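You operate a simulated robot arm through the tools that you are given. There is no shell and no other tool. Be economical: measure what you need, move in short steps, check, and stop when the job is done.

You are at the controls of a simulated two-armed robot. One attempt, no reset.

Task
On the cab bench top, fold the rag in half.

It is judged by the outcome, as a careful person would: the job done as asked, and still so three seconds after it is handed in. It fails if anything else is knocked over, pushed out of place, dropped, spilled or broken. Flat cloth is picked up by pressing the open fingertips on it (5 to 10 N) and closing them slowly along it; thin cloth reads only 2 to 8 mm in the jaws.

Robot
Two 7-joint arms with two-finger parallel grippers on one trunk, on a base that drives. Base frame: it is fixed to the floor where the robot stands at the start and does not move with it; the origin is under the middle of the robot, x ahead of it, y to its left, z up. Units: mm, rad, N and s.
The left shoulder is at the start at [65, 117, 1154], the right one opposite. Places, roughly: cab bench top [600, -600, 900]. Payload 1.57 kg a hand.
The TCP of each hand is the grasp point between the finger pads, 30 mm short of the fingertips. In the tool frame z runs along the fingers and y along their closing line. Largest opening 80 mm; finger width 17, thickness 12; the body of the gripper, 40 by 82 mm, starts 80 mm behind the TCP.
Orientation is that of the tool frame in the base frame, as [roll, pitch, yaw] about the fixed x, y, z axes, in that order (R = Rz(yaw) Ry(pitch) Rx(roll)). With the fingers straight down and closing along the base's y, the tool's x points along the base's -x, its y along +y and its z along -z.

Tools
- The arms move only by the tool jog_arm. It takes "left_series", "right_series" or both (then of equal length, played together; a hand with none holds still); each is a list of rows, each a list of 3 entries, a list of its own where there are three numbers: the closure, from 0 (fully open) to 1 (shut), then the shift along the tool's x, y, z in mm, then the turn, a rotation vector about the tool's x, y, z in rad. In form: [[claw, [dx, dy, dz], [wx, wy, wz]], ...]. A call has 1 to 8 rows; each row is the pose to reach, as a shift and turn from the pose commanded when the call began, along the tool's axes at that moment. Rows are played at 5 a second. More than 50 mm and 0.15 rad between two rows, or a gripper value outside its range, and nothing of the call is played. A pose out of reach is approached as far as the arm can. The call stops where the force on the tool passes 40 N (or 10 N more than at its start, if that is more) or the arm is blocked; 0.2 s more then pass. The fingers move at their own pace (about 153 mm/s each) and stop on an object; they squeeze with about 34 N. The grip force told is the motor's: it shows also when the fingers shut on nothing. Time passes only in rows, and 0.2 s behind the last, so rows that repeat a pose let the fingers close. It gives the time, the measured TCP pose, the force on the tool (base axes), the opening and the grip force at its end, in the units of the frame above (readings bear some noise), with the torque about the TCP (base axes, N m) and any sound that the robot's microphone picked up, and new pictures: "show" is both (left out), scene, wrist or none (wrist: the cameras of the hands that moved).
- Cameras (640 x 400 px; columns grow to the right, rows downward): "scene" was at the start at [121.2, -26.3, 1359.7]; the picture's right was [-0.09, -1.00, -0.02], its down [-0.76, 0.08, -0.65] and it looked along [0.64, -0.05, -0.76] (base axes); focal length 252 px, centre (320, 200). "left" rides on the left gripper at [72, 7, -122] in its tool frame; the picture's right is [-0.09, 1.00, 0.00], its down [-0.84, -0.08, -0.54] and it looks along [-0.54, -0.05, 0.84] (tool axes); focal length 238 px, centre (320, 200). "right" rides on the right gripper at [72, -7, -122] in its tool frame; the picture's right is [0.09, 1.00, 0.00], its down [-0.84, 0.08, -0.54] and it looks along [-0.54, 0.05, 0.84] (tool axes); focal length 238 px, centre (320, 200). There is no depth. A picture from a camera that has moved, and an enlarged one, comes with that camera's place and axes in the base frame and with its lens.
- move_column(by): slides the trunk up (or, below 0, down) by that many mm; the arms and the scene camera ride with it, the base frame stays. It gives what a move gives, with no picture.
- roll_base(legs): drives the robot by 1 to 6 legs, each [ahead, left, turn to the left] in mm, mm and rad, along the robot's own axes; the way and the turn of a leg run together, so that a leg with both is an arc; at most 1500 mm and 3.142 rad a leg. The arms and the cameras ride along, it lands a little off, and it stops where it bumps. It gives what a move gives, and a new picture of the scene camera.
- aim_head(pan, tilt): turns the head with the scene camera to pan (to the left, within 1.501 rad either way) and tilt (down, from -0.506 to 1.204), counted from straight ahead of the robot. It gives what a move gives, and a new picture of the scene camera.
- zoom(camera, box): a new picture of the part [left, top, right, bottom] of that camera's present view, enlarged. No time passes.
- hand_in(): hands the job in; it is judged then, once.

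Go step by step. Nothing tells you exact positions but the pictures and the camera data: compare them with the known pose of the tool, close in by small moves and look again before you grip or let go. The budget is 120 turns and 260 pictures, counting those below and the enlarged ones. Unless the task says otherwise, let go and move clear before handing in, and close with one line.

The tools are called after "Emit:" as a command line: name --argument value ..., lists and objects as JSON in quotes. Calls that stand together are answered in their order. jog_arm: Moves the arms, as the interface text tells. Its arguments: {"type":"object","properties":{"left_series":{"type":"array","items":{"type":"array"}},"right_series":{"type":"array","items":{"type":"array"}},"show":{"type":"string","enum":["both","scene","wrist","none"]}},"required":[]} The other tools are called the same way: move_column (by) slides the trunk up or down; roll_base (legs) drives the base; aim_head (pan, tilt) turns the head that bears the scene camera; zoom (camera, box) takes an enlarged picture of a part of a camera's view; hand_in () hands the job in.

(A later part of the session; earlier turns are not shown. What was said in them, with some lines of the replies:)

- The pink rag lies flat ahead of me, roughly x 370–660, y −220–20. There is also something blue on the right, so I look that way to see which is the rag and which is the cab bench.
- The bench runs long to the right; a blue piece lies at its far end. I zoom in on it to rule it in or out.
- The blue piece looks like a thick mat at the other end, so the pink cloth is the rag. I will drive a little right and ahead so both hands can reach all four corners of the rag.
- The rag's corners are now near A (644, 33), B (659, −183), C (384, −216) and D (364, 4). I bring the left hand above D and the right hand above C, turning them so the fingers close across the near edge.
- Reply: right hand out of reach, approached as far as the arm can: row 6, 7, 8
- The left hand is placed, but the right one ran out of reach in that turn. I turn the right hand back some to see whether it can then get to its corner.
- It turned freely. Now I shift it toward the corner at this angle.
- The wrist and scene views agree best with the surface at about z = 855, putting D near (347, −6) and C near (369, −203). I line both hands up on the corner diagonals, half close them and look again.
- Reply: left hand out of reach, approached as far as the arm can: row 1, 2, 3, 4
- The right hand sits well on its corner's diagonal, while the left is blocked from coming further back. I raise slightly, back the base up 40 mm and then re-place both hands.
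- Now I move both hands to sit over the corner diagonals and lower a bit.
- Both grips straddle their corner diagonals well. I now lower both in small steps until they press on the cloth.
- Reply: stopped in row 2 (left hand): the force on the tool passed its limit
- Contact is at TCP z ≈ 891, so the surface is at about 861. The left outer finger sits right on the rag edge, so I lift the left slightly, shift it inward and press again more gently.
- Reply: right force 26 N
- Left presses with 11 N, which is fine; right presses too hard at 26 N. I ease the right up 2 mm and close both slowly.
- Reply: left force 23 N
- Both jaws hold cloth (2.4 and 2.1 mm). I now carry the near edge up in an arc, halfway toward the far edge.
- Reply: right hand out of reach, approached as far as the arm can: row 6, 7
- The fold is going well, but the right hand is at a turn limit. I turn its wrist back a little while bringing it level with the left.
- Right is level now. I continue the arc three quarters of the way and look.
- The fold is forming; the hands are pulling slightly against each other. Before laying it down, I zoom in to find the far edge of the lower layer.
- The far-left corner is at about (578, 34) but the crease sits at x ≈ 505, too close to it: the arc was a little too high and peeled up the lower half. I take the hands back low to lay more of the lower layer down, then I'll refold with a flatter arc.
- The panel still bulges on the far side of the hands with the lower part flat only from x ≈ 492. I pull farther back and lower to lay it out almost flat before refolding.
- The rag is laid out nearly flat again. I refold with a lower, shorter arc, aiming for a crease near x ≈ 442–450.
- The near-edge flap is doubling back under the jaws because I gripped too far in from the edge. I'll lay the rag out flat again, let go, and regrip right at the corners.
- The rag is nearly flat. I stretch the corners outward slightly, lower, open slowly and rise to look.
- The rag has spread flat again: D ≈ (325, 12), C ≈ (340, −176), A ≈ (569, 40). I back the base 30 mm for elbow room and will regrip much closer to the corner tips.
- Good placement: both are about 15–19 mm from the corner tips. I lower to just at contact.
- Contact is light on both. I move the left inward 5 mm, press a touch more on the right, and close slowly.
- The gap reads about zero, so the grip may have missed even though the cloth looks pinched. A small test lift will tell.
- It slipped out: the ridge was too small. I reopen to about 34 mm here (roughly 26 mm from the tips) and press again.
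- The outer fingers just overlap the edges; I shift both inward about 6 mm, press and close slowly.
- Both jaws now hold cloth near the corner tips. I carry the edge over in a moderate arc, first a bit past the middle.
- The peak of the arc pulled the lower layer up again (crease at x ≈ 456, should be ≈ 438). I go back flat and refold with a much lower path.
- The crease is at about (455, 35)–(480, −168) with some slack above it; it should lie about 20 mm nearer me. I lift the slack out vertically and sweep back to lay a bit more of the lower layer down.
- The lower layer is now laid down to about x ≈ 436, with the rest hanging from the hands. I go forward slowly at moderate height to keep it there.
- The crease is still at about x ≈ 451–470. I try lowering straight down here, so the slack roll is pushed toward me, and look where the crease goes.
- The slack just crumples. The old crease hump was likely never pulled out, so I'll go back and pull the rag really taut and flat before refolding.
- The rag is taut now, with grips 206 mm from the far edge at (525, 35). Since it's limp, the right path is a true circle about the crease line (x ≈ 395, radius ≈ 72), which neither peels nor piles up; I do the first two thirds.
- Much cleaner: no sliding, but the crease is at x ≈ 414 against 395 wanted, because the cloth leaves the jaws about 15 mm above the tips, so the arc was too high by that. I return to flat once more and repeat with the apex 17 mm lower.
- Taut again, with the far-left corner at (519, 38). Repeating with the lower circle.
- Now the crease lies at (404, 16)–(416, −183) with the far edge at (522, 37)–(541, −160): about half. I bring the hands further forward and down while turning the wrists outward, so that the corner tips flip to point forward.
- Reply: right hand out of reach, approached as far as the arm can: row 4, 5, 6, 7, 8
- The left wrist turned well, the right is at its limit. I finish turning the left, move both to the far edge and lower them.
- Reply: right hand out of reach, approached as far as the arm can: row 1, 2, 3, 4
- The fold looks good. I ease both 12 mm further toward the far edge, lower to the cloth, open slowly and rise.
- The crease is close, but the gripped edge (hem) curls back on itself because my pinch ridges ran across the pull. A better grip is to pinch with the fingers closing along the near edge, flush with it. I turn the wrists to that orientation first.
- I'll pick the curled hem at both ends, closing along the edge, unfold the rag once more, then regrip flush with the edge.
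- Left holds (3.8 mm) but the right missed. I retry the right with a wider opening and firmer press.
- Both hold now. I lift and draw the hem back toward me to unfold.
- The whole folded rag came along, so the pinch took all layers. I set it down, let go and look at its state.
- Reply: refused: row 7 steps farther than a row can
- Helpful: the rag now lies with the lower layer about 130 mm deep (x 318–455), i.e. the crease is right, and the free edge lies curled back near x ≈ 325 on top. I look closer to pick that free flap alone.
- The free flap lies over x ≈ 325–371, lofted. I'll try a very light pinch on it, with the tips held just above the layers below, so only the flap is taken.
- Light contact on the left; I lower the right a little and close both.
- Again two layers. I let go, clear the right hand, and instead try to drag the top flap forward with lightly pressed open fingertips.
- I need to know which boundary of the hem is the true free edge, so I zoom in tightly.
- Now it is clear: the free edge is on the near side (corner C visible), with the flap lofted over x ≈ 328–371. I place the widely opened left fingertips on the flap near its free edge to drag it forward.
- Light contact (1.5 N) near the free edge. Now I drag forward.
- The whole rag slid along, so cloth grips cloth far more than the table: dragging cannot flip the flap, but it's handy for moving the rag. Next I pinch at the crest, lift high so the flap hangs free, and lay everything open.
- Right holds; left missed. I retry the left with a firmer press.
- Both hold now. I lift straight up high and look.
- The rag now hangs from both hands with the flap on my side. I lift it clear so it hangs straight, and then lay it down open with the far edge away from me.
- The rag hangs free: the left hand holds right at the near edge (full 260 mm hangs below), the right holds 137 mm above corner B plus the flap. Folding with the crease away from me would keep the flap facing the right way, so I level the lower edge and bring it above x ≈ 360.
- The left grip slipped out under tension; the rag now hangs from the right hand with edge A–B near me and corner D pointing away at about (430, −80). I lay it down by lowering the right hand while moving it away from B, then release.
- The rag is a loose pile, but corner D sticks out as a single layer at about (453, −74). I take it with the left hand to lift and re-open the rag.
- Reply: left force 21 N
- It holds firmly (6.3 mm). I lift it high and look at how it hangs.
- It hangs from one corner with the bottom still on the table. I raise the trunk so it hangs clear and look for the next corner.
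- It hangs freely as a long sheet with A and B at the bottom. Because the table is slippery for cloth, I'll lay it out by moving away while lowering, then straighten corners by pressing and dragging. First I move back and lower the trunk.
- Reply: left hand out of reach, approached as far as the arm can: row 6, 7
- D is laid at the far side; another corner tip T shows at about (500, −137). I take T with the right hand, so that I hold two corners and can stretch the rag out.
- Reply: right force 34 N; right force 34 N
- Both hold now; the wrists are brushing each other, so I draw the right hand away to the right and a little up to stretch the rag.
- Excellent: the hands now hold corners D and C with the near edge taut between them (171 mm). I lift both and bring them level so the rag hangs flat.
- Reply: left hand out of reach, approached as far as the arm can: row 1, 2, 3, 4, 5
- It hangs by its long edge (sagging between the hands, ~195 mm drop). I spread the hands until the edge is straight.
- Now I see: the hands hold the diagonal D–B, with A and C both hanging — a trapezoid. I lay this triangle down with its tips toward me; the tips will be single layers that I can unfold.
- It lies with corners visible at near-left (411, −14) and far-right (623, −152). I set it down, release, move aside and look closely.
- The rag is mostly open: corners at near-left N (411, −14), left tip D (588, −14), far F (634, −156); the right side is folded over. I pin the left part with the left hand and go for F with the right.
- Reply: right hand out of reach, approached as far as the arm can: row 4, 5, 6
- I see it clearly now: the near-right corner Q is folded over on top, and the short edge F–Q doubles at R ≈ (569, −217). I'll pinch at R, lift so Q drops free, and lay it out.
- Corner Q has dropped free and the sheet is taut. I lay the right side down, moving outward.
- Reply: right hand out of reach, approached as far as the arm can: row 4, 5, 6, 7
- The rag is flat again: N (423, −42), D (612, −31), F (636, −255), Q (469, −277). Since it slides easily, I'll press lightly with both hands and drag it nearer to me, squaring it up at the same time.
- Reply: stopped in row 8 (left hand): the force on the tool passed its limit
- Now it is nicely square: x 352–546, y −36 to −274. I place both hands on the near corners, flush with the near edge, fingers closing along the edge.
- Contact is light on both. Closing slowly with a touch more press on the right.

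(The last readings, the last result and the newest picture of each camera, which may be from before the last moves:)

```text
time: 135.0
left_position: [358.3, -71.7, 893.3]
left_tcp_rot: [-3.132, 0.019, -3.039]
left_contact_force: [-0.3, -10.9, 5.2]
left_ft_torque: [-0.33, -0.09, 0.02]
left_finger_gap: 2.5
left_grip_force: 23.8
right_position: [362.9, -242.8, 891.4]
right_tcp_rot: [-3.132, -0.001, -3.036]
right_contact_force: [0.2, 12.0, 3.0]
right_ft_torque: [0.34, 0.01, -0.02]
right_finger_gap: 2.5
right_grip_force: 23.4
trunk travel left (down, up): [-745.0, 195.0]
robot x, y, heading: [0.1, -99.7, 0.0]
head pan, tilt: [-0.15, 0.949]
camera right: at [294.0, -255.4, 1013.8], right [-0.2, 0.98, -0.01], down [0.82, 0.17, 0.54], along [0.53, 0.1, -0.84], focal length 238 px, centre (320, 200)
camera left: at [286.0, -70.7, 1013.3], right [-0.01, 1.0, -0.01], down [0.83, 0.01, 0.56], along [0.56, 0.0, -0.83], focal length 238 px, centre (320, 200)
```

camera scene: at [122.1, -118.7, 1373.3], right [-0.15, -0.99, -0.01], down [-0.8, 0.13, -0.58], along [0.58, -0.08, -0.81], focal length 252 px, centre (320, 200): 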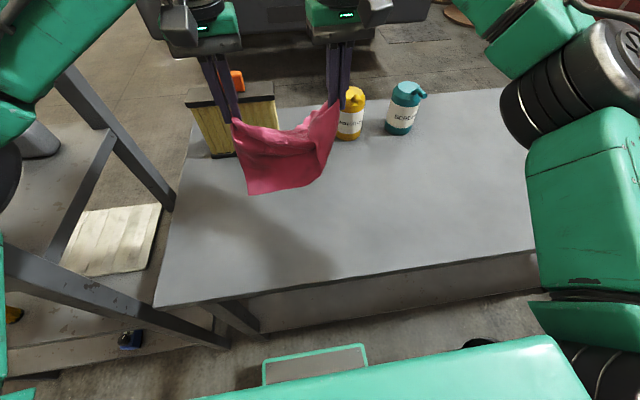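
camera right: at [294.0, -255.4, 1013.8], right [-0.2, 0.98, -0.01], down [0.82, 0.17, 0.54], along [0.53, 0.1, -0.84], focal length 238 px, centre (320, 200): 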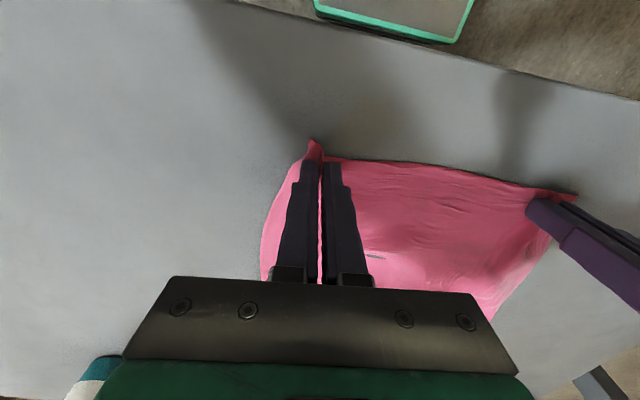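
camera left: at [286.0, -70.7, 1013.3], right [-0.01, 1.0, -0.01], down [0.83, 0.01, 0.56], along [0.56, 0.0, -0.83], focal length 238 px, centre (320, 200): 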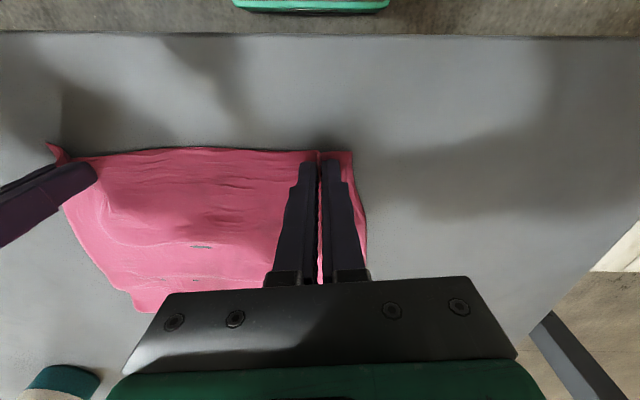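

Both grips are flush with the near edge and the rag is taut and flat. I fold along a circle about the mid line (x ≈ 448, radius ≈ 82), first two thirds.

Emit:
jog_arm --left_series '[[1, [-12.6, -3.3, -11], [0, 0, 0]], [1, [-19.9, -4, -26], [0, 0, 0]], [1, [-31.5, -5.2, -41], [0, 0, 0]], [1, [-45.8, -6.7, -52], [0, 0, 0]], [1, [-64.1, -8.6, -61], [0, 0, 0]], [1, [-83.6, -10.6, -65], [0, 0, 0]], [1, [-103.2, -12.6, -64], [0, 0, 0]], [1, [-122, -14.5, -58], [0, 0, 0]]]' --right_series '[[1, [-12.8, 0.7, -13], [0, 0, 0]], [1, [-20.1, -0.1, -28], [0, 0, 0]], [1, [-31.7, -1.3, -43], [0, 0, 0]], [1, [-46, -2.8, -54], [0, 0, 0]], [1, [-64.2, -4.8, -63], [0, 0, 0]], [1, [-83.7, -6.9, -67], [0, 0, 0]], [1, [-103.3, -8.9, -66], [0, 0, 0]], [1, [-122.2, -10.9, -60], [0, 0, 0]]]' --show "none"

Emit:
zoom --camera "scene" --box '[200, 130, 400, 280]'

```text
time: 136.8
left_position: [482.5, -71.9, 951.5]
left_tcp_rot: [-3.134, 0.016, -3.038]
left_contact_force: [-0.7, -4.5, -0.2]
left_ft_torque: [-0.1, -0.03, -0.04]
left_finger_gap: 2.3
left_grip_force: 24.1
right_position: [488.1, -240.4, 951.1]
right_tcp_rot: [-3.131, -0.004, -3.037]
right_contact_force: [-0.3, 4.9, 0.3]
right_ft_torque: [0.09, -0.01, -0.03]
right_finger_gap: 2.4
right_grip_force: 23.7
trunk travel left (down, up): [-745.0, 195.0]
robot x, y, heading: [3.0, -101.6, 0.0]
head pan, tilt: [-0.15, 0.949]
```

```text
2.67 times, centred on (300, 205) of scene
camera zoom: at [124.6, -110.2, 1373.2], right [-0.15, -0.99, 0.0], down [-0.8, 0.12, -0.58], along [0.57, -0.09, -0.81], focal length 672 px, centre (373, 187)
```

zoom: 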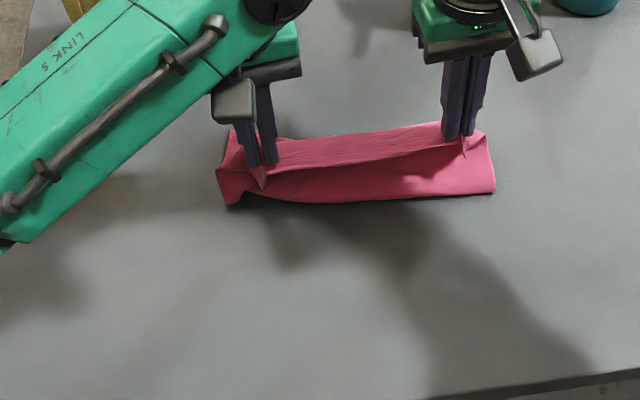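

The crease peeled a little too far (x ≈ 465–486 instead of ≈ 450). I go back flat, pull taut, and repeat with the apex about 16 mm lower.

Emit:
jog_arm --left_series '[[1, [18.9, 1.9, -6], [0, 0, 0]], [1, [38.8, 4, -7], [0, 0, 0]], [1, [59.7, 6.1, -3], [0, 0, 0]], [1, [77.6, 8, 6], [0, 0, 0]], [1, [94.5, 9.7, 19], [0, 0, 0]], [1, [109.5, 11.2, 37], [0, 0, 0]], [1, [122.4, 12.5, 51], [0, 0, 0]], [1, [137, 14, 55], [0, 0, 0]]]' --right_series '[[1, [18.9, 2, -6], [0, 0, 0]], [1, [38.8, 4.1, -7], [0, 0, 0]], [1, [59.7, 6.3, -3], [0, 0, 0]], [1, [77.6, 8.2, 6], [0, 0, 0]], [1, [94.5, 10, 19], [0, 0, 0]], [1, [109.4, 11.6, 37], [0, 0, 0]], [1, [122.3, 13, 51], [0, 0, 0]], [1, [142, 15, 55], [0, 0, 0]]]' --show "none"

Emit:
zoom --camera "scene" --box '[200, 130, 400, 280]'

```text
time: 138.6
left_position: [341.5, -72.2, 894.0]
left_tcp_rot: [-3.133, 0.019, -3.04]
left_contact_force: [-0.2, -5.3, -0.1]
left_ft_torque: [-0.13, 0.02, 0.0]
left_finger_gap: 2.1
left_grip_force: 23.6
right_position: [343.4, -242.5, 896.8]
right_tcp_rot: [-3.132, 0.0, -3.037]
right_contact_force: [0.0, 5.7, 0.2]
right_ft_torque: [0.13, -0.03, 0.02]
right_finger_gap: 2.0
right_grip_force: 24.1
trunk travel left (down, up): [-745.0, 195.0]
robot x, y, heading: [-0.8, -102.1, -0.002]
head pan, tilt: [-0.15, 0.949]
```

```text
2.67 times, centred on (300, 205) of scene
camera zoom: at [121.7, -110.4, 1373.6], right [-0.15, -0.99, 0.0], down [-0.8, 0.12, -0.58], along [0.58, -0.09, -0.81], focal length 672 px, centre (373, 187)
```

zoom: 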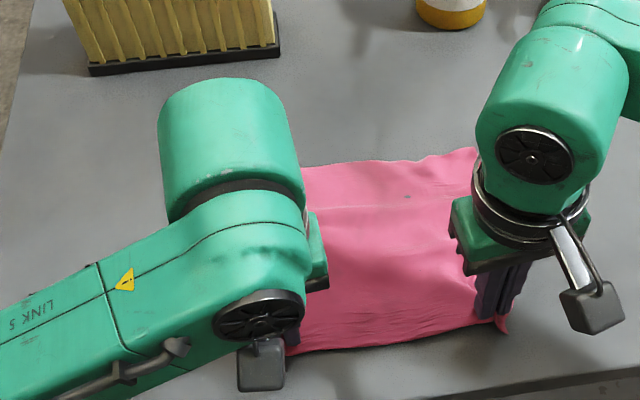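

The far edge is at x ≈ 517, so the mid line is x ≈ 419, 77 mm from the grips. I repeat with a smaller circle (radius 72, apex 944) and slightly relaxed sideways tension.

Emit:
jog_arm --left_series '[[1, [-11.9, -4.2, -11], [0, 0, 0]], [1, [-20.9, -5.1, -24], [0, 0, 0]], [1, [-31.8, -6.3, -35], [0, 0, 0]], [1, [-45.8, -7.7, -43], [0, 0, 0]], [1, [-60.7, -9.2, -48], [0, 0, 0]], [1, [-77.1, -10.9, -50], [0, 0, 0]], [1, [-94.5, -12.7, -48], [0, 0, 0]], [1, [-110.4, -14.3, -42], [0, 0, 0]]]' --right_series '[[1, [-11.9, 1.7, -8], [0, 0, 0]], [1, [-20.9, 0.8, -21], [0, 0, 0]], [1, [-31.8, -0.4, -32], [0, 0, 0]], [1, [-45.7, -1.8, -40], [0, 0, 0]], [1, [-60.7, -3.4, -45], [0, 0, 0]], [1, [-77.1, -5.2, -47], [0, 0, 0]], [1, [-94.5, -7, -45], [0, 0, 0]], [1, [-110.4, -8.7, -39], [0, 0, 0]]]' --show "none"

Emit:
zoom --camera "scene" --box '[200, 130, 400, 280]'

Emit:
zoom --camera "right" --box '[160, 0, 640, 300]'

```text
time: 140.4
left_position: [456.1, -75.1, 939.6]
left_tcp_rot: [-3.131, 0.016, -3.041]
left_contact_force: [1.0, -0.3, 0.2]
left_ft_torque: [0.0, -0.01, -0.01]
left_finger_gap: 2.3
left_grip_force: 23.8
right_position: [455.2, -238.7, 934.2]
right_tcp_rot: [-3.133, -0.002, -3.036]
right_contact_force: [-0.7, -0.2, -0.3]
right_ft_torque: [-0.03, 0.01, 0.02]
right_finger_gap: 2.4
right_grip_force: 24.1
trunk travel left (down, up): [-745.0, 195.0]
robot x, y, heading: [-1.9, -101.0, -0.003]
head pan, tilt: [-0.15, 0.949]
```

```text
2.67 times, centred on (300, 205) of scene
camera zoom: at [124.5, -110.3, 1373.3], right [-0.15, -0.99, 0.0], down [-0.8, 0.12, -0.58], along [0.57, -0.09, -0.81], focal length 672 px, centre (373, 187)
```

zoom: 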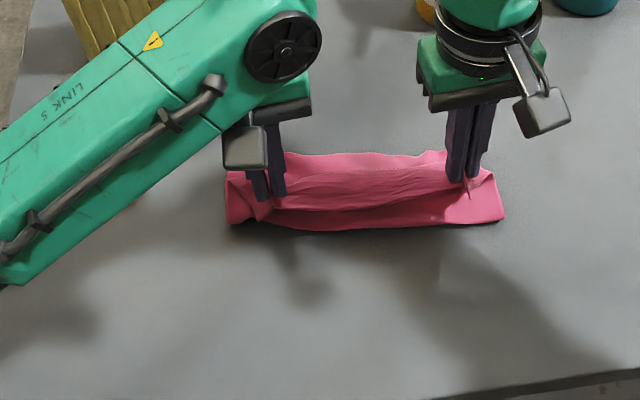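

```text
1.33 times, centred on (400, 150) of right
camera zoom: at [385.8, -250.7, 1057.2], right [-0.2, 0.98, -0.01], down [0.83, 0.17, 0.54], along [0.53, 0.1, -0.84], focal length 318 px, centre (213, 267)
```

zoom: 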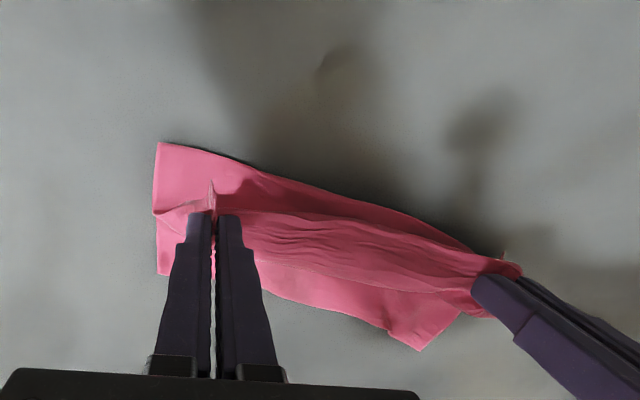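

Now the crease is right on both sides (lower layer ≈ 95 mm deep, left and right); the rag is just slightly turned. I bring the edge down onto the far edge, the left going a bit farther than the right.

Emit:
jog_arm --left_series '[[1, [-18.6, -4.6, 1.6], [0, 0, 0]], [1, [-38.3, -9.4, 11.6], [0, 0, 0]], [1, [-55, -13.5, 25.6], [0, 0, 0]], [1, [-66.7, -16.4, 36], [0, 0, 0]], [1, [-73.6, -18, 41], [0, 0, 0]], [1, [-73.6, -18, 41], [0, 0, 0]]]' --right_series '[[1, [-14.7, -3.7, 5], [0, 0, 0]], [1, [-29.4, -7.4, 14], [0, 0, 0]], [1, [-41.2, -10.3, 24], [0, 0, 0]], [1, [-50, -12.5, 32], [0, 0, 0]], [1, [-53.9, -13.5, 36], [0, 0, 0]], [1, [-53.9, -13.5, 36], [0, 0, 0]]]' --show "none"

Emit:
zoom --camera "right" --box '[160, 0, 640, 300]'

Emit:
zoom --camera "left" --box '[0, 0, 480, 300]'

```text
time: 141.8
left_position: [532.1, -85.9, 897.8]
left_tcp_rot: [-3.133, 0.018, -3.04]
left_contact_force: [-0.1, -1.1, 0.2]
left_ft_torque: [0.04, 0.03, -0.03]
left_finger_gap: 2.4
left_grip_force: 23.2
right_position: [509.8, -247.4, 901.1]
right_tcp_rot: [-3.132, -0.004, -3.036]
right_contact_force: [-0.1, 0.1, 0.8]
right_ft_torque: [-0.03, -0.01, 0.01]
right_finger_gap: 2.4
right_grip_force: 23.7
trunk travel left (down, up): [-745.0, 195.0]
robot x, y, heading: [-2.0, -99.6, -0.001]
head pan, tilt: [-0.15, 0.949]
```

```text
1.33 times, centred on (400, 150) of right
camera zoom: at [440.5, -259.2, 1022.3], right [-0.2, 0.98, -0.01], down [0.82, 0.17, 0.54], along [0.53, 0.1, -0.84], focal length 318 px, centre (213, 267)
```

zoom: 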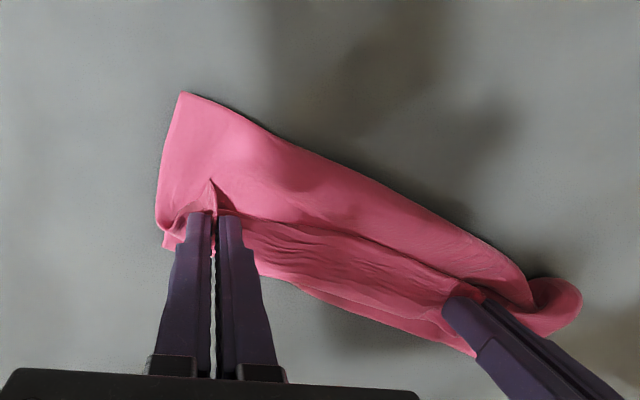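

```text
1.33 times, centred on (240, 150) of left
camera zoom: at [458.7, -85.5, 1019.6], right [-0.01, 1.0, -0.01], down [0.83, 0.01, 0.56], along [0.56, 0.0, -0.83], focal length 318 px, centre (427, 267)
```

zoom: 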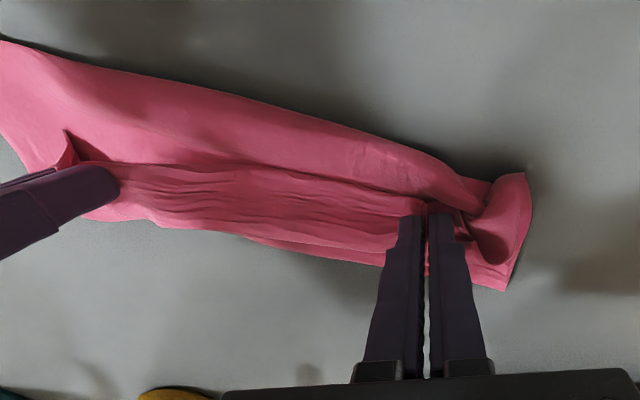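

The fold is lying well. I lower the last bit, open slowly, rise and look.

Emit:
jog_arm --left_series '[[1, [0, 0, 3], [0, 0, 0]], [0.85, [0, 0, 4], [0, 0, 0]], [0.7, [0, 0, 4], [0, 0, 0]], [0.55, [0, 0, 4], [0, 0, 0]], [0.5, [0, 0, -8], [0, 0, 0]], [0.5, [0, 0, -35], [0, 0, 0]], [0.5, [10, 25, -65], [0, 0, 0]], [0.5, [30, 55, -80], [0, 0, 0]]]' --right_series '[[1, [0, 0, 5], [0, 0, 0]], [0.85, [0, 0, 7], [0, 0, 0]], [0.7, [0, 0, 7], [0, 0, 0]], [0.55, [0, 0, 7], [0, 0, 0]], [0.5, [0, 0, -5], [0, 0, 0]], [0.5, [0, 0, -32], [0, 0, 0]], [0.5, [10, -25, -62], [0, 0, 0]], [0.5, [30, -55, -77], [0, 0, 0]]]' --show "none"

Emit:
zoom --camera "scene" --box '[220, 140, 380, 260]'

Emit:
zoom --camera "right" --box '[240, 0, 640, 260]'

```text
time: 143.6
left_position: [492.3, -34.0, 977.9]
left_tcp_rot: [-3.134, 0.018, -3.038]
left_contact_force: [0.0, -0.1, 0.0]
left_ft_torque: [-0.02, -0.05, -0.02]
left_finger_gap: 40.1
left_grip_force: 0.0
right_position: [484.6, -303.4, 978.7]
right_tcp_rot: [-3.131, -0.002, -3.037]
right_contact_force: [0.5, -0.5, -0.6]
right_ft_torque: [-0.01, -0.03, 0.0]
right_finger_gap: 40.0
right_grip_force: 0.0
trunk travel left (down, up): [-745.0, 195.0]
robot x, y, heading: [-0.3, -102.0, -0.002]
head pan, tilt: [-0.15, 0.949]
```

```text
3.33 times, centred on (300, 200) of scene
camera zoom: at [120.6, -109.2, 1373.6], right [-0.15, -0.99, 0.0], down [-0.8, 0.12, -0.58], along [0.58, -0.09, -0.81], focal length 840 px, centre (387, 200)
```

zoom: 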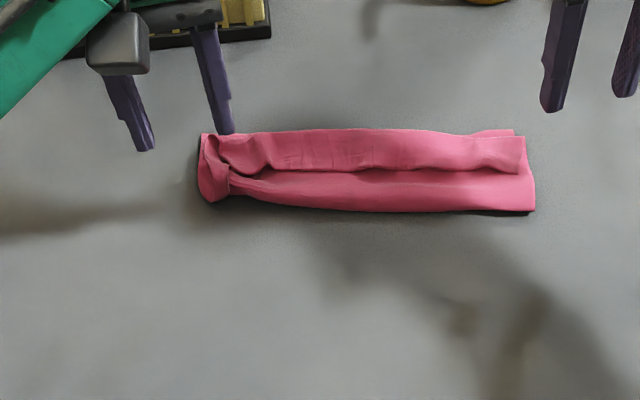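

```text
1.54 times, centred on (440, 130) of right
camera zoom: at [414.2, -314.5, 1101.1], right [-0.2, 0.98, -0.01], down [0.82, 0.17, 0.54], along [0.53, 0.1, -0.84], focal length 367 px, centre (135, 308)
```

zoom: 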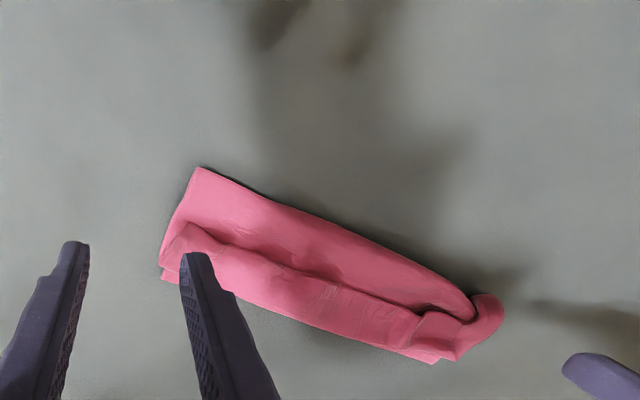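

The rag is folded with the edges together, but about 40 mm of the top edge has curled back on itself as a puffy hem. Its free edge overhangs with a gap beneath, so I'll try to slide open fingers under it and flip it forward. First I drive 60 mm ahead for reach.

Emit:
roll_base --legs '[[60, 0, 0]]'

```text
time: 144.6
left_position: [551.1, -34.3, 977.7]
left_tcp_rot: [-3.134, 0.019, -3.041]
left_contact_force: [-0.4, -0.4, 0.3]
left_ft_torque: [0.02, 0.02, 0.01]
left_finger_gap: 39.8
left_grip_force: 0.0
right_position: [542.7, -301.8, 979.8]
right_tcp_rot: [-3.131, 0.0, -3.037]
right_contact_force: [-0.1, -0.7, -0.1]
right_ft_torque: [0.0, -0.03, -0.02]
right_finger_gap: 40.0
right_grip_force: 0.1
trunk travel left (down, up): [-745.0, 195.0]
robot x, y, heading: [60.2, -101.1, -0.002]
head pan, tilt: [-0.15, 0.949]
camera scene: at [178.5, -110.2, 1373.8], right [-0.15, -0.99, 0.0], down [-0.8, 0.12, -0.58], along [0.58, -0.09, -0.81], focal length 252 px, centre (320, 200)
```

scene: 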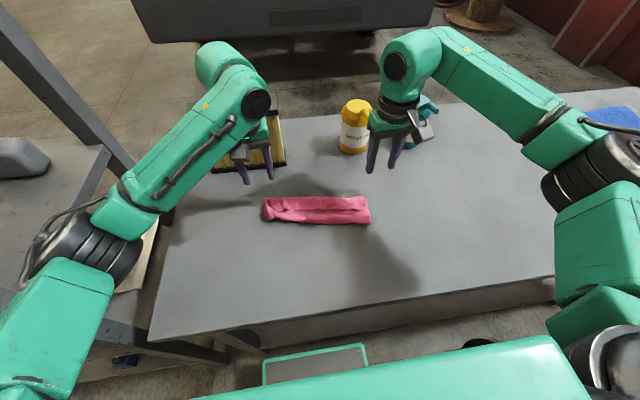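

Emit:
jog_arm --left_series '[[0.3, [18, -20, 0], [0, 0, 0.12]], [0, [36, -40, 10], [0, 0, 0.25]], [0, [54, -61, 25], [0, 0, 0.25]], [0, [54, -61, 50], [0, 0, 0.25]], [0, [54, -61, 72], [0, 0, 0.25]]]' --right_series '[[0.3, [16, 31, 0], [0, 0, 0.12]], [0, [32, 62, 10], [0, 0, 0.25]], [0, [47.5, 92.5, 25], [0, 0, 0.25]], [0, [47.5, 92.5, 50], [0, 0, 0.25]], [0, [47.5, 92.5, 74], [0, 0, 0.25]]]' --show "wrist"

```text
time: 145.8
left_position: [507.6, -102.2, 904.1]
left_tcp_rot: [-3.139, 0.02, 2.99]
left_contact_force: [0.1, 0.7, 0.0]
left_ft_torque: [0.01, 0.01, 0.04]
left_finger_gap: 79.9
left_grip_force: 0.0
right_position: [490.2, -216.4, 902.9]
right_tcp_rot: [-3.131, -0.001, 2.996]
right_contact_force: [-0.1, 0.2, 0.0]
right_ft_torque: [-0.01, -0.01, 0.01]
right_finger_gap: 80.2
right_grip_force: 0.1
trunk travel left (down, up): [-745.0, 195.0]
robot x, y, heading: [59.5, -101.9, 0.003]
head pan, tilt: [-0.15, 0.949]
camera right: at [418.0, -210.9, 1024.5], right [0.05, 1.0, -0.01], down [0.84, -0.04, 0.54], along [0.54, -0.04, -0.84], focal length 238 px, centre (320, 200)
camera left: at [436.3, -83.3, 1024.8], right [0.24, 0.97, 0.0], down [0.81, -0.2, 0.56], along [0.54, -0.14, -0.83], focal length 238 px, centre (320, 200)
```

right: 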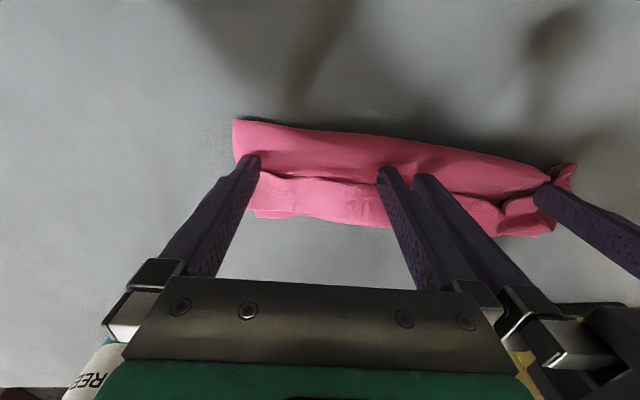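
left: 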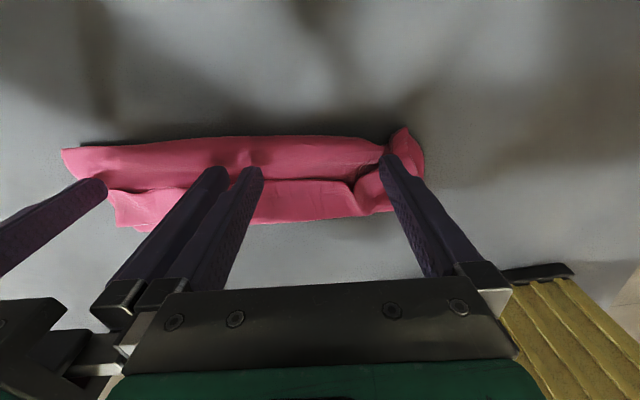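

Emit:
jog_arm --left_series '[[0, [3, 0, 6], [0, 0, 0]], [0, [3, 0, 8.5], [0, 0, 0]], [0, [-12, 0, 8], [0, 0, 0]], [0, [-25, 0, 3], [0, 0, 0]], [0, [-38, 0, -8], [0, 0, 0]], [0, [-52, 0, -20], [0, 0, 0]], [0, [-72, 0, -28], [0, 0, 0]], [0, [-92, 0, -30], [0, 0, 0]]]' --right_series '[[0, [3, 0, 5], [0, 0, 0]], [0, [3, 0, 7.5], [0, 0, 0]], [0, [-12, 0, 7], [0, 0, 0]], [0, [-25, 0, 2], [0, 0, 0]], [0, [-38, 0, -9], [0, 0, 0]], [0, [-52, 0, -21], [0, 0, 0]], [0, [-72, 0, -29], [0, 0, 0]], [0, [-92, 0, -31], [0, 0, 0]]]' --show "none"

Emit:
zoom --camera "scene" --box '[220, 140, 420, 260]'

Emit:
zoom --camera "left" --box '[0, 0, 640, 400]'

```text
time: 147.6
left_position: [598.9, -114.5, 934.8]
left_tcp_rot: [-3.138, 0.016, 2.993]
left_contact_force: [-0.9, 0.0, 0.8]
left_ft_torque: [0.0, 0.0, -0.02]
left_finger_gap: 79.7
left_grip_force: 0.2
right_position: [579.8, -229.3, 934.2]
right_tcp_rot: [-3.13, -0.002, 2.997]
right_contact_force: [-0.2, -0.4, 0.0]
right_ft_torque: [0.0, 0.02, 0.01]
right_finger_gap: 79.8
right_grip_force: 0.1
trunk travel left (down, up): [-745.0, 195.0]
robot x, y, heading: [60.3, -99.5, -0.001]
head pan, tilt: [-0.15, 0.949]
```

```text
3.20 times, centred on (320, 200) of scene
camera zoom: at [183.4, -110.7, 1373.2], right [-0.15, -0.99, 0.0], down [-0.8, 0.12, -0.58], along [0.57, -0.09, -0.81], focal length 806 px, centre (320, 200)
```

zoom: 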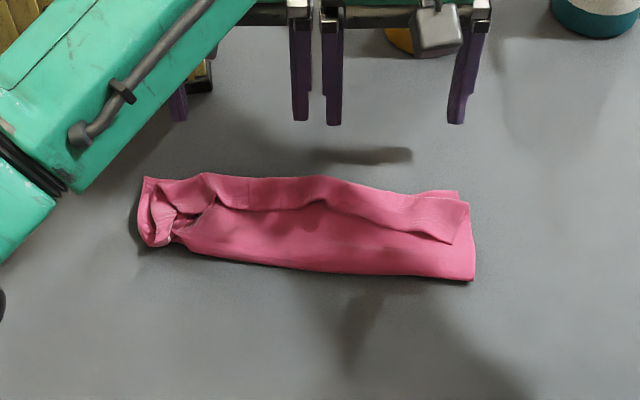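

```text
1.00 times, centred on (320, 200) of left
camera zoom: at [528.6, -96.0, 1056.5], right [0.24, 0.97, 0.0], down [0.81, -0.2, 0.56], along [0.54, -0.13, -0.83], focal length 238 px, centre (320, 200)
```

zoom: 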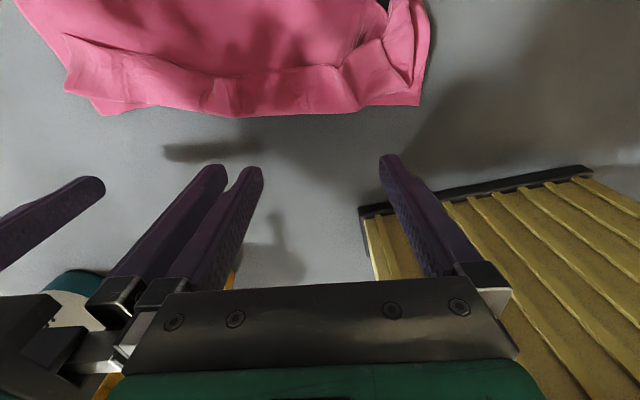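

The sweep helped: the hem shrank from about 40 to 25 mm and the folded depth grew to about 80 mm. I repeat the sweep, starting just before the free edge.

Emit:
jog_arm --left_series '[[0, [37, 0, -12], [0, 0, 0]], [0, [74, 1, -12], [0, 0, 0]], [0, [74, 1, 15], [0, 0, 0]], [0, [74, 1, 38.5], [0, 0, 0]], [0, [62, 1, 38], [0, 0, 0]], [0, [48, 1, 36], [0, 0, 0]], [0, [34, 1, 28], [0, 0, 0]], [0, [14, 1, 14], [0, 0, 0]]]' --right_series '[[0, [40, 0, -12], [0, 0, 0]], [0, [80, 0, -12], [0, 0, 0]], [0, [80, 0, 15], [0, 0, 0]], [0, [80, 0, 38.5], [0, 0, 0]], [0, [68, 0, 38], [0, 0, 0]], [0, [54, 0, 36], [0, 0, 0]], [0, [40, 0, 28], [0, 0, 0]], [0, [20, 0, 14], [0, 0, 0]]]' --show "none"

Emit:
zoom --camera "scene" --box '[220, 140, 420, 260]'

```text
time: 149.4
left_position: [583.6, -111.5, 921.3]
left_tcp_rot: [-3.137, 0.017, 2.992]
left_contact_force: [0.8, 0.4, -0.2]
left_ft_torque: [0.0, 0.03, 0.0]
left_finger_gap: 80.0
left_grip_force: 0.1
right_position: [559.7, -228.0, 921.2]
right_tcp_rot: [-3.132, -0.002, 2.997]
right_contact_force: [0.0, 0.2, -0.7]
right_ft_torque: [0.01, 0.01, 0.0]
right_finger_gap: 79.7
right_grip_force: 0.1
trunk travel left (down, up): [-745.0, 195.0]
robot x, y, heading: [60.4, -98.4, -0.005]
head pan, tilt: [-0.15, 0.949]
```

```text
3.20 times, centred on (320, 200) of scene
camera zoom: at [183.2, -110.6, 1373.2], right [-0.15, -0.99, 0.0], down [-0.8, 0.12, -0.58], along [0.57, -0.09, -0.81], focal length 806 px, centre (320, 200)
```

zoom: 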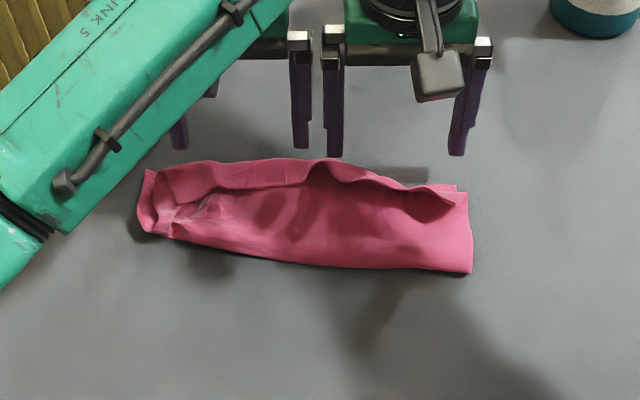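

Excellent: the folded depth is now about 97 mm — exactly half — with only a small curl left. One more sweep.

Emit:
jog_arm --left_series '[[0, [15, 2, -18], [0, 0, 0]], [0, [31, 4.5, -18], [0, 0, 0]], [0, [31, 4.5, 8], [0, 0, 0]], [0, [31, 4.5, 25], [0, 0, 0]], [0, [19, 4.5, 24], [0, 0, 0]], [0, [6, 4.5, 21], [0, 0, 0]], [0, [-10, 4.5, 11], [0, 0, 0]], [0, [-28, 4.5, -8], [0, 0, 0]]]' --right_series '[[0, [14, 4, -18], [0, 0, 0]], [0, [28.6, 8.9, -18], [0, 0, 0]], [0, [28.6, 8.9, 8], [0, 0, 0]], [0, [28.6, 8.9, 25], [0, 0, 0]], [0, [17, 8.9, 24], [0, 0, 0]], [0, [4, 8.9, 21], [0, 0, 0]], [0, [-12, 8.9, 11], [0, 0, 0]], [0, [-30, 8.9, -8], [0, 0, 0]]]' --show "none"

Emit:
zoom --camera "scene" --box '[220, 140, 420, 260]'

```text
time: 151.2
left_position: [612.4, -112.4, 928.3]
left_tcp_rot: [-3.136, 0.018, 2.993]
left_contact_force: [-0.2, 0.4, -1.1]
left_ft_torque: [-0.04, -0.01, -0.01]
left_finger_gap: 80.0
left_grip_force: 0.0
right_position: [591.4, -222.4, 927.0]
right_tcp_rot: [-3.129, -0.002, 2.995]
right_contact_force: [0.0, -0.4, -0.8]
right_ft_torque: [0.02, 0.04, 0.0]
right_finger_gap: 80.1
right_grip_force: 0.0
trunk travel left (down, up): [-745.0, 195.0]
robot x, y, heading: [59.9, -99.7, -0.0]
head pan, tilt: [-0.15, 0.949]
```

```text
3.20 times, centred on (320, 200) of scene
camera zoom: at [182.7, -110.5, 1373.3], right [-0.15, -0.99, 0.0], down [-0.8, 0.12, -0.58], along [0.57, -0.09, -0.81], focal length 806 px, centre (320, 200)
```

zoom: 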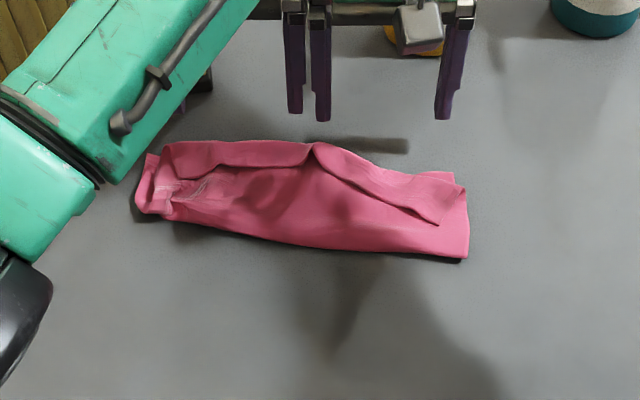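

The middle is flipped and the depth is right (≈ 99 mm); small curls remain at both ends. I sweep again farther outward, with the right hand turned to match its slanted edge.

Emit:
jog_arm --left_series '[[0, [15, 11, -18], [0, 0, 0]], [0, [30, 22, -18], [0, 0, 0]], [0, [43.5, 31, -10], [0, 0, 0]], [0, [43.5, 31, 15], [0, 0, 0]], [0, [43.5, 31, 31.5], [0, 0, 0]], [0, [30, 32, 30.5], [0, 0, 0]], [0, [16, 34, 26], [0, 0, 0]], [0, [0, 37, 12], [0, 0, 0]]]' --right_series '[[0, [26, -5, -18], [0, 0, 0.13]], [0, [52, -11, -18], [0, 0, 0.27]], [0, [78, -16, -10], [0, 0, 0.4]], [0, [78, -16, 12], [0, 0, 0.4]], [0, [78, -16, 30], [0, 0, 0.4]], [0, [65, -22, 29], [0, 0, 0.4]], [0, [52, -28, 25], [0, 0, 0.4]], [0, [37, -34, 12], [0, 0, 0.4]]]' --show "none"

Emit:
jog_arm --left_series '[[0, [-10, 5, -20], [0, 0, 0]], [0, [-10, 25, -50], [0, 0, 0]], [0, [10, 60, -70], [0, 0, 0]]]' --right_series '[[0, [-8, -5, -20], [0, 0, 0]], [0, [0, -25, -50], [0, 0, 0]], [0, [20, -60, -70], [0, 0, 0]]]' --show "none"

Emit:
zoom --camera "scene" --box '[220, 140, 420, 260]'

```text
time: 153.0
left_position: [616.5, -73.6, 918.4]
left_tcp_rot: [-3.138, 0.02, 2.99]
left_contact_force: [0.0, 0.0, 0.6]
left_ft_torque: [0.02, -0.02, -0.02]
left_finger_gap: 80.0
left_grip_force: 0.1
right_position: [547.7, -249.6, 914.2]
right_tcp_rot: [-3.133, 0.002, 2.597]
right_contact_force: [-0.4, 0.2, -0.3]
right_ft_torque: [-0.04, 0.0, 0.01]
right_finger_gap: 80.0
right_grip_force: 0.0
trunk travel left (down, up): [-745.0, 195.0]
robot x, y, heading: [59.5, -104.4, -0.003]
head pan, tilt: [-0.15, 0.949]
```

```text
time: 153.8
left_position: [613.2, -8.8, 987.4]
left_tcp_rot: [-3.135, 0.021, 2.993]
left_contact_force: [-0.1, 0.6, -0.2]
left_ft_torque: [0.01, -0.01, -0.01]
left_finger_gap: 80.0
left_grip_force: 0.0
right_position: [496.5, -289.6, 990.4]
right_tcp_rot: [-3.131, 0.007, 2.598]
right_contact_force: [0.0, 0.2, 1.0]
right_ft_torque: [-0.02, -0.03, 0.01]
right_finger_gap: 80.2
right_grip_force: 0.0
trunk travel left (down, up): [-745.0, 195.0]
robot x, y, heading: [58.1, -101.1, -0.002]
head pan, tilt: [-0.15, 0.949]
```

```text
3.20 times, centred on (320, 200) of scene
camera zoom: at [178.9, -107.3, 1373.7], right [-0.15, -0.99, 0.0], down [-0.8, 0.12, -0.58], along [0.58, -0.09, -0.81], focal length 806 px, centre (320, 200)
```

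zoom: 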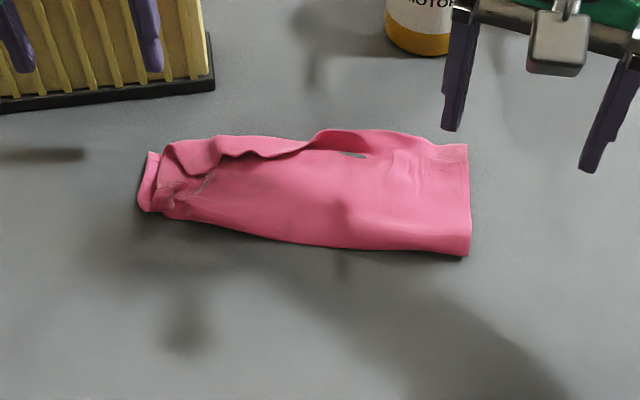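

The right half is now neatly folded. The left end still has a small curl and a gather; I look at it closely.

Emit:
zoom --camera "left" --box '[80, 0, 480, 200]'

```text
1.60 times, centred on (280, 100) of left
camera zoom: at [542.0, 8.5, 1108.4], right [0.24, 0.97, 0.0], down [0.81, -0.2, 0.56], along [0.54, -0.14, -0.83], focal length 381 px, centre (384, 360)
```

zoom: 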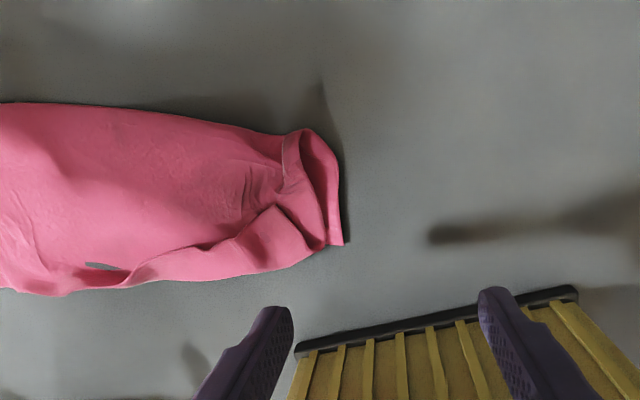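

Emit:
jog_arm --left_series '[[0.2, [10, -20, 0], [0, 0, 0]], [0.375, [21, -39, 10], [0, 0, 0]], [0.375, [32, -59, 30], [0, 0, 0]], [0.375, [42, -78, 55], [0, 0, 0]], [0.375, [42, -78, 78], [0, 0, 0]], [0.375, [42, -78, 90.5], [0, 0, 0]], [0.375, [30, -78, 90], [0, 0, 0]], [0.375, [16, -77, 86], [0, 0, 0]]]' --show "none"

Emit:
jog_arm --left_series '[[0.375, [-12, 1, -9], [0, 0, 0]], [0.375, [-30, 4, -25], [0, 0, 0]], [0.375, [-40, 10, -45], [0, 0, 0]], [0.375, [-30, 45, -75], [0, 0, 0]], [0.375, [-5, 80, -90], [0, 0, 0]]]' --show "none"

Emit:
zoom --camera "scene" --box '[220, 140, 420, 260]'

```text
time: 155.6
left_position: [590.9, -87.3, 899.7]
left_tcp_rot: [-3.139, 0.018, 2.994]
left_contact_force: [-0.6, -0.2, -0.2]
left_ft_torque: [0.0, 0.02, 0.02]
left_finger_gap: 50.1
left_grip_force: 0.1
right_position: [501.2, -292.3, 987.1]
right_tcp_rot: [-3.134, 0.004, 2.598]
right_contact_force: [1.1, -0.2, -0.4]
right_ft_torque: [0.0, 0.04, 0.02]
right_finger_gap: 80.1
right_grip_force: 0.1
trunk travel left (down, up): [-745.0, 195.0]
robot x, y, heading: [64.1, -102.4, -0.005]
head pan, tilt: [-0.15, 0.949]
```

```text
time: 156.8
left_position: [602.4, -7.7, 992.3]
left_tcp_rot: [-3.136, 0.019, 2.992]
left_contact_force: [-0.1, -0.1, 0.4]
left_ft_torque: [-0.04, -0.02, 0.05]
left_finger_gap: 50.3
left_grip_force: 0.1
right_position: [499.8, -288.1, 988.7]
right_tcp_rot: [-3.129, 0.004, 2.598]
right_contact_force: [-0.8, 0.4, -0.3]
right_ft_torque: [-0.06, 0.0, 0.0]
right_finger_gap: 79.8
right_grip_force: 0.0
trunk travel left (down, up): [-745.0, 195.0]
robot x, y, heading: [58.0, -100.9, -0.0]
head pan, tilt: [-0.15, 0.949]
```

```text
3.20 times, centred on (320, 200) of scene
camera zoom: at [181.2, -106.3, 1373.5], right [-0.15, -0.99, 0.0], down [-0.8, 0.12, -0.58], along [0.58, -0.09, -0.81], focal length 806 px, centre (320, 200)
```

zoom: 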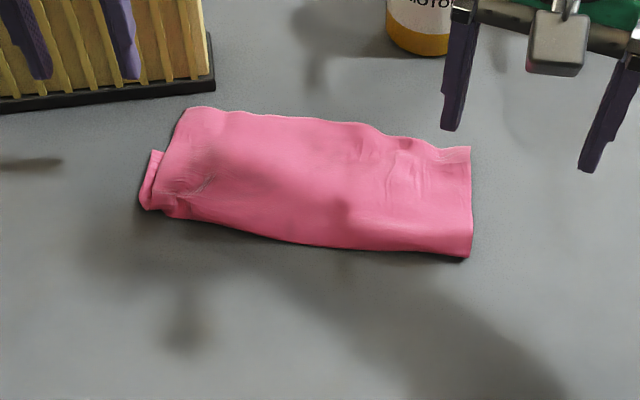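

That flipped the rest: the rag now looks neatly folded in half. I check the far edge from the left wrist camera.

Emit:
zoom --camera "left" --box '[80, 0, 480, 200]'

Emit:
zoom --camera "right" --box '[240, 0, 640, 250]'

```text
1.60 times, centred on (280, 100) of left
camera zoom: at [532.2, 10.2, 1112.7], right [0.24, 0.97, 0.0], down [0.81, -0.2, 0.56], along [0.54, -0.14, -0.83], focal length 381 px, centre (384, 360)
```

zoom: 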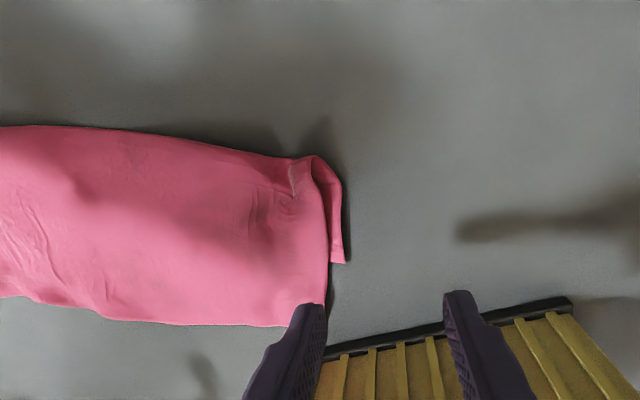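

```text
1.60 times, centred on (440, 125) of right
camera zoom: at [435.0, -255.0, 1110.3], right [0.44, 0.9, -0.01], down [0.76, -0.36, 0.55], along [0.49, -0.25, -0.84], focal length 381 px, centre (128, 320)
```

zoom: 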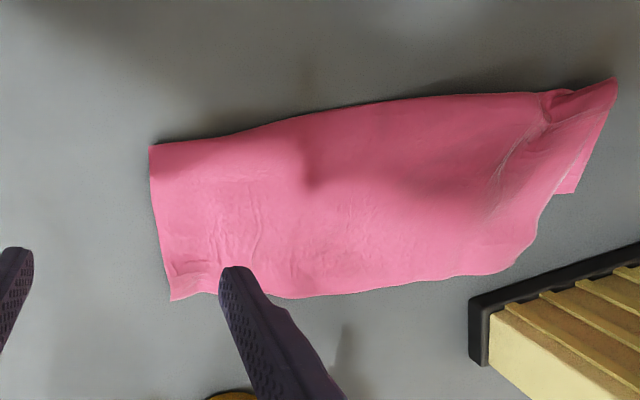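

The right end matches well; at the left the top layer overhangs the lower corner D (611, −38) by about 35 mm. A 12 mm strip of the lower layer shows there, so I pin the middle with the right hand and press the closed left fingertips on that strip to draw it forward.

Emit:
jog_arm --left_series '[[1, [0, -12, 20], [0, 0, 0]], [1, [0.6, -23, 45], [0, 0, 0]], [1, [0.6, -23, 70], [0, 0, 0]], [1, [0.6, -23, 88], [0, 0, 0]], [1, [0.6, -23, 97], [0, 0, 0]], [1, [0.6, -23, 100], [0, 0, 0]]]' --right_series '[[0.3, [4, 35, 10], [0, 0, 0]], [0.3, [8, 72, 30], [0, 0, 0]], [0.3, [12, 107, 55], [0, 0, 0]], [0.3, [12, 107, 78], [0, 0, 0]], [0.3, [12, 107, 91], [0, 0, 0]], [0.3, [12, 107, 95], [0, 0, 0]]]' --show "none"

Emit:
zoom --camera "left" --box '[120, 60, 520, 310]'

```text
time: 158.2
left_position: [602.1, -33.6, 891.6]
left_tcp_rot: [-3.137, 0.019, 2.994]
left_contact_force: [1.1, -0.4, 0.9]
left_ft_torque: [0.0, 0.02, -0.02]
left_finger_gap: 0.1
left_grip_force: 21.4
right_position: [545.5, -194.1, 893.1]
right_tcp_rot: [-3.135, 0.005, 2.597]
right_contact_force: [0.7, -0.6, 7.4]
right_ft_torque: [0.15, -0.15, -0.04]
right_finger_gap: 55.9
right_grip_force: 0.2
trunk travel left (down, up): [-745.0, 195.0]
robot x, y, heading: [61.0, -101.6, -0.003]
head pan, tilt: [-0.15, 0.949]
```

```text
1.60 times, centred on (320, 185) of left
camera zoom: at [529.4, -15.1, 1013.6], right [0.24, 0.97, 0.0], down [0.81, -0.2, 0.56], along [0.54, -0.14, -0.83], focal length 381 px, centre (320, 224)
```

zoom: 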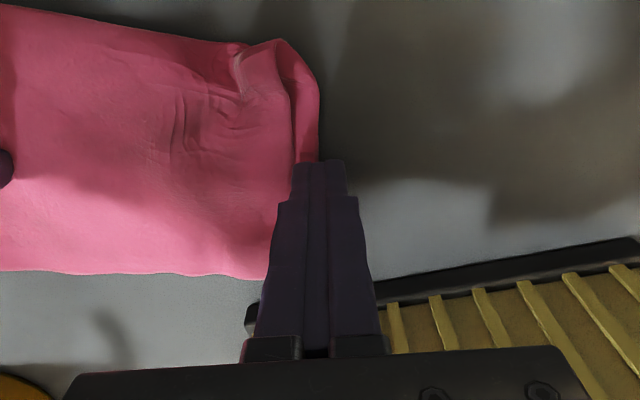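

Emit:
jog_arm --left_series '[[1, [0, 0, 1.2], [0, 0, 0]], [1, [-6, 2, 1.3], [0, 0, 0]], [1, [-12, 4, 1.3], [0, 0, 0]], [1, [-18, 5.5, 1.3], [0, 0, 0]], [1, [-24, 7, 1.3], [0, 0, 0]], [1, [-30, 9, 1.3], [0, 0, 0]], [1, [-30, 9, -15], [0, 0, 0]], [1, [-20, 20, -55], [0, 0, 0]]]' --show "none"

Emit:
zoom --camera "left" --box '[80, 0, 480, 250]'

```text
time: 160.0
left_position: [620.1, -12.9, 948.2]
left_tcp_rot: [-3.139, 0.021, 2.993]
left_contact_force: [-0.3, -0.3, -0.5]
left_ft_torque: [0.0, -0.03, 0.04]
left_finger_gap: 0.2
left_grip_force: 21.7
right_position: [544.3, -194.1, 891.5]
right_tcp_rot: [-3.136, 0.007, 2.596]
right_contact_force: [0.9, 0.0, 15.0]
right_ft_torque: [0.41, -0.33, -0.04]
right_finger_gap: 56.2
right_grip_force: 0.1
trunk travel left (down, up): [-745.0, 195.0]
robot x, y, heading: [58.3, -97.3, -0.006]
head pan, tilt: [-0.15, 0.949]
```

```text
1.60 times, centred on (280, 125) of left
camera zoom: at [549.4, 4.4, 1069.5], right [0.24, 0.97, 0.0], down [0.81, -0.2, 0.56], along [0.54, -0.14, -0.83], focal length 381 px, centre (384, 320)
```

zoom: 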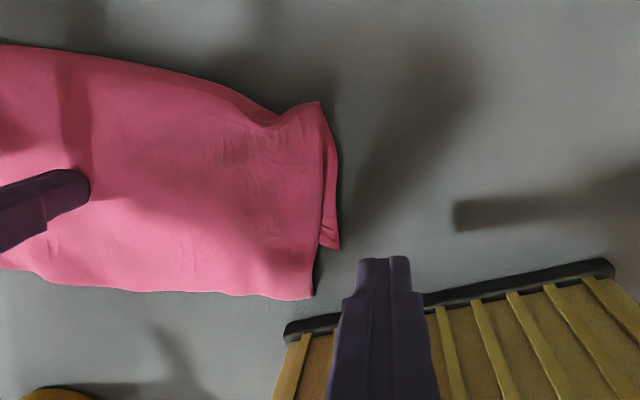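

The left corner drew a little closer, and the rag lies folded in half with the edges together. I lift both hands clear.

Emit:
jog_arm --right_series '[[0.3, [0, 0, -20], [0, 0, 0]], [0.3, [0, 0, -55], [0, 0, 0]], [0.3, [0, -30, -85], [0, 0, 0]], [0.3, [0, -65, -105], [0, 0, 0]]]' --left_series '[[1, [0, 5, -15], [0, 0, 0]], [1, [5, 15, -35], [0, 0, 0]], [1, [15, 25, -55], [0, 0, 0]], [1, [30, 35, -70], [0, 0, 0]]]' --show "scene"

```text
time: 161.0
left_position: [594.7, 24.3, 1018.0]
left_tcp_rot: [-3.139, 0.019, 2.994]
left_contact_force: [1.2, 0.7, 0.1]
left_ft_torque: [0.0, -0.02, 0.03]
left_finger_gap: 0.0
left_grip_force: 21.6
right_position: [509.8, -250.5, 999.4]
right_tcp_rot: [-3.135, 0.005, 2.597]
right_contact_force: [-0.2, -0.5, -0.3]
right_ft_torque: [0.01, 0.0, 0.01]
right_finger_gap: 56.1
right_grip_force: 0.1
trunk travel left (down, up): [-745.0, 195.0]
robot x, y, heading: [56.6, -97.8, -0.002]
head pan, tilt: [-0.15, 0.949]
camera scene: at [179.8, -111.1, 1373.5], right [-0.15, -0.99, 0.0], down [-0.8, 0.12, -0.58], along [0.58, -0.09, -0.81], focal length 252 px, centre (320, 200)
```

scene: 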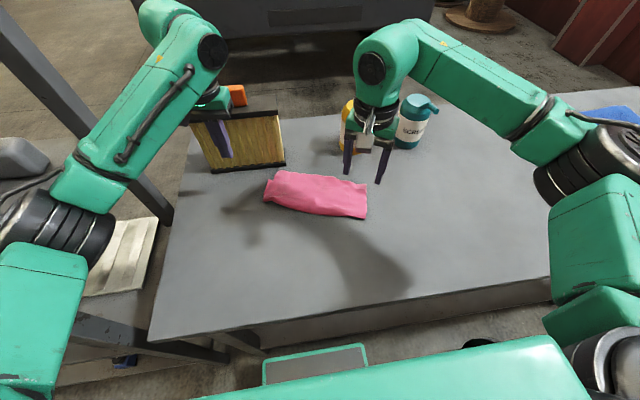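

The rag lies folded in half, both hands are clear, and the box and bottles look undisturbed. I hand it in.

Emit:
hand_in

```text
The job is handed in.
```

The pink rag is folded in half on the bench and handed in; the edges meet at the right end, but at the left end the top layer overhangs the lower corner by about 30 mm.
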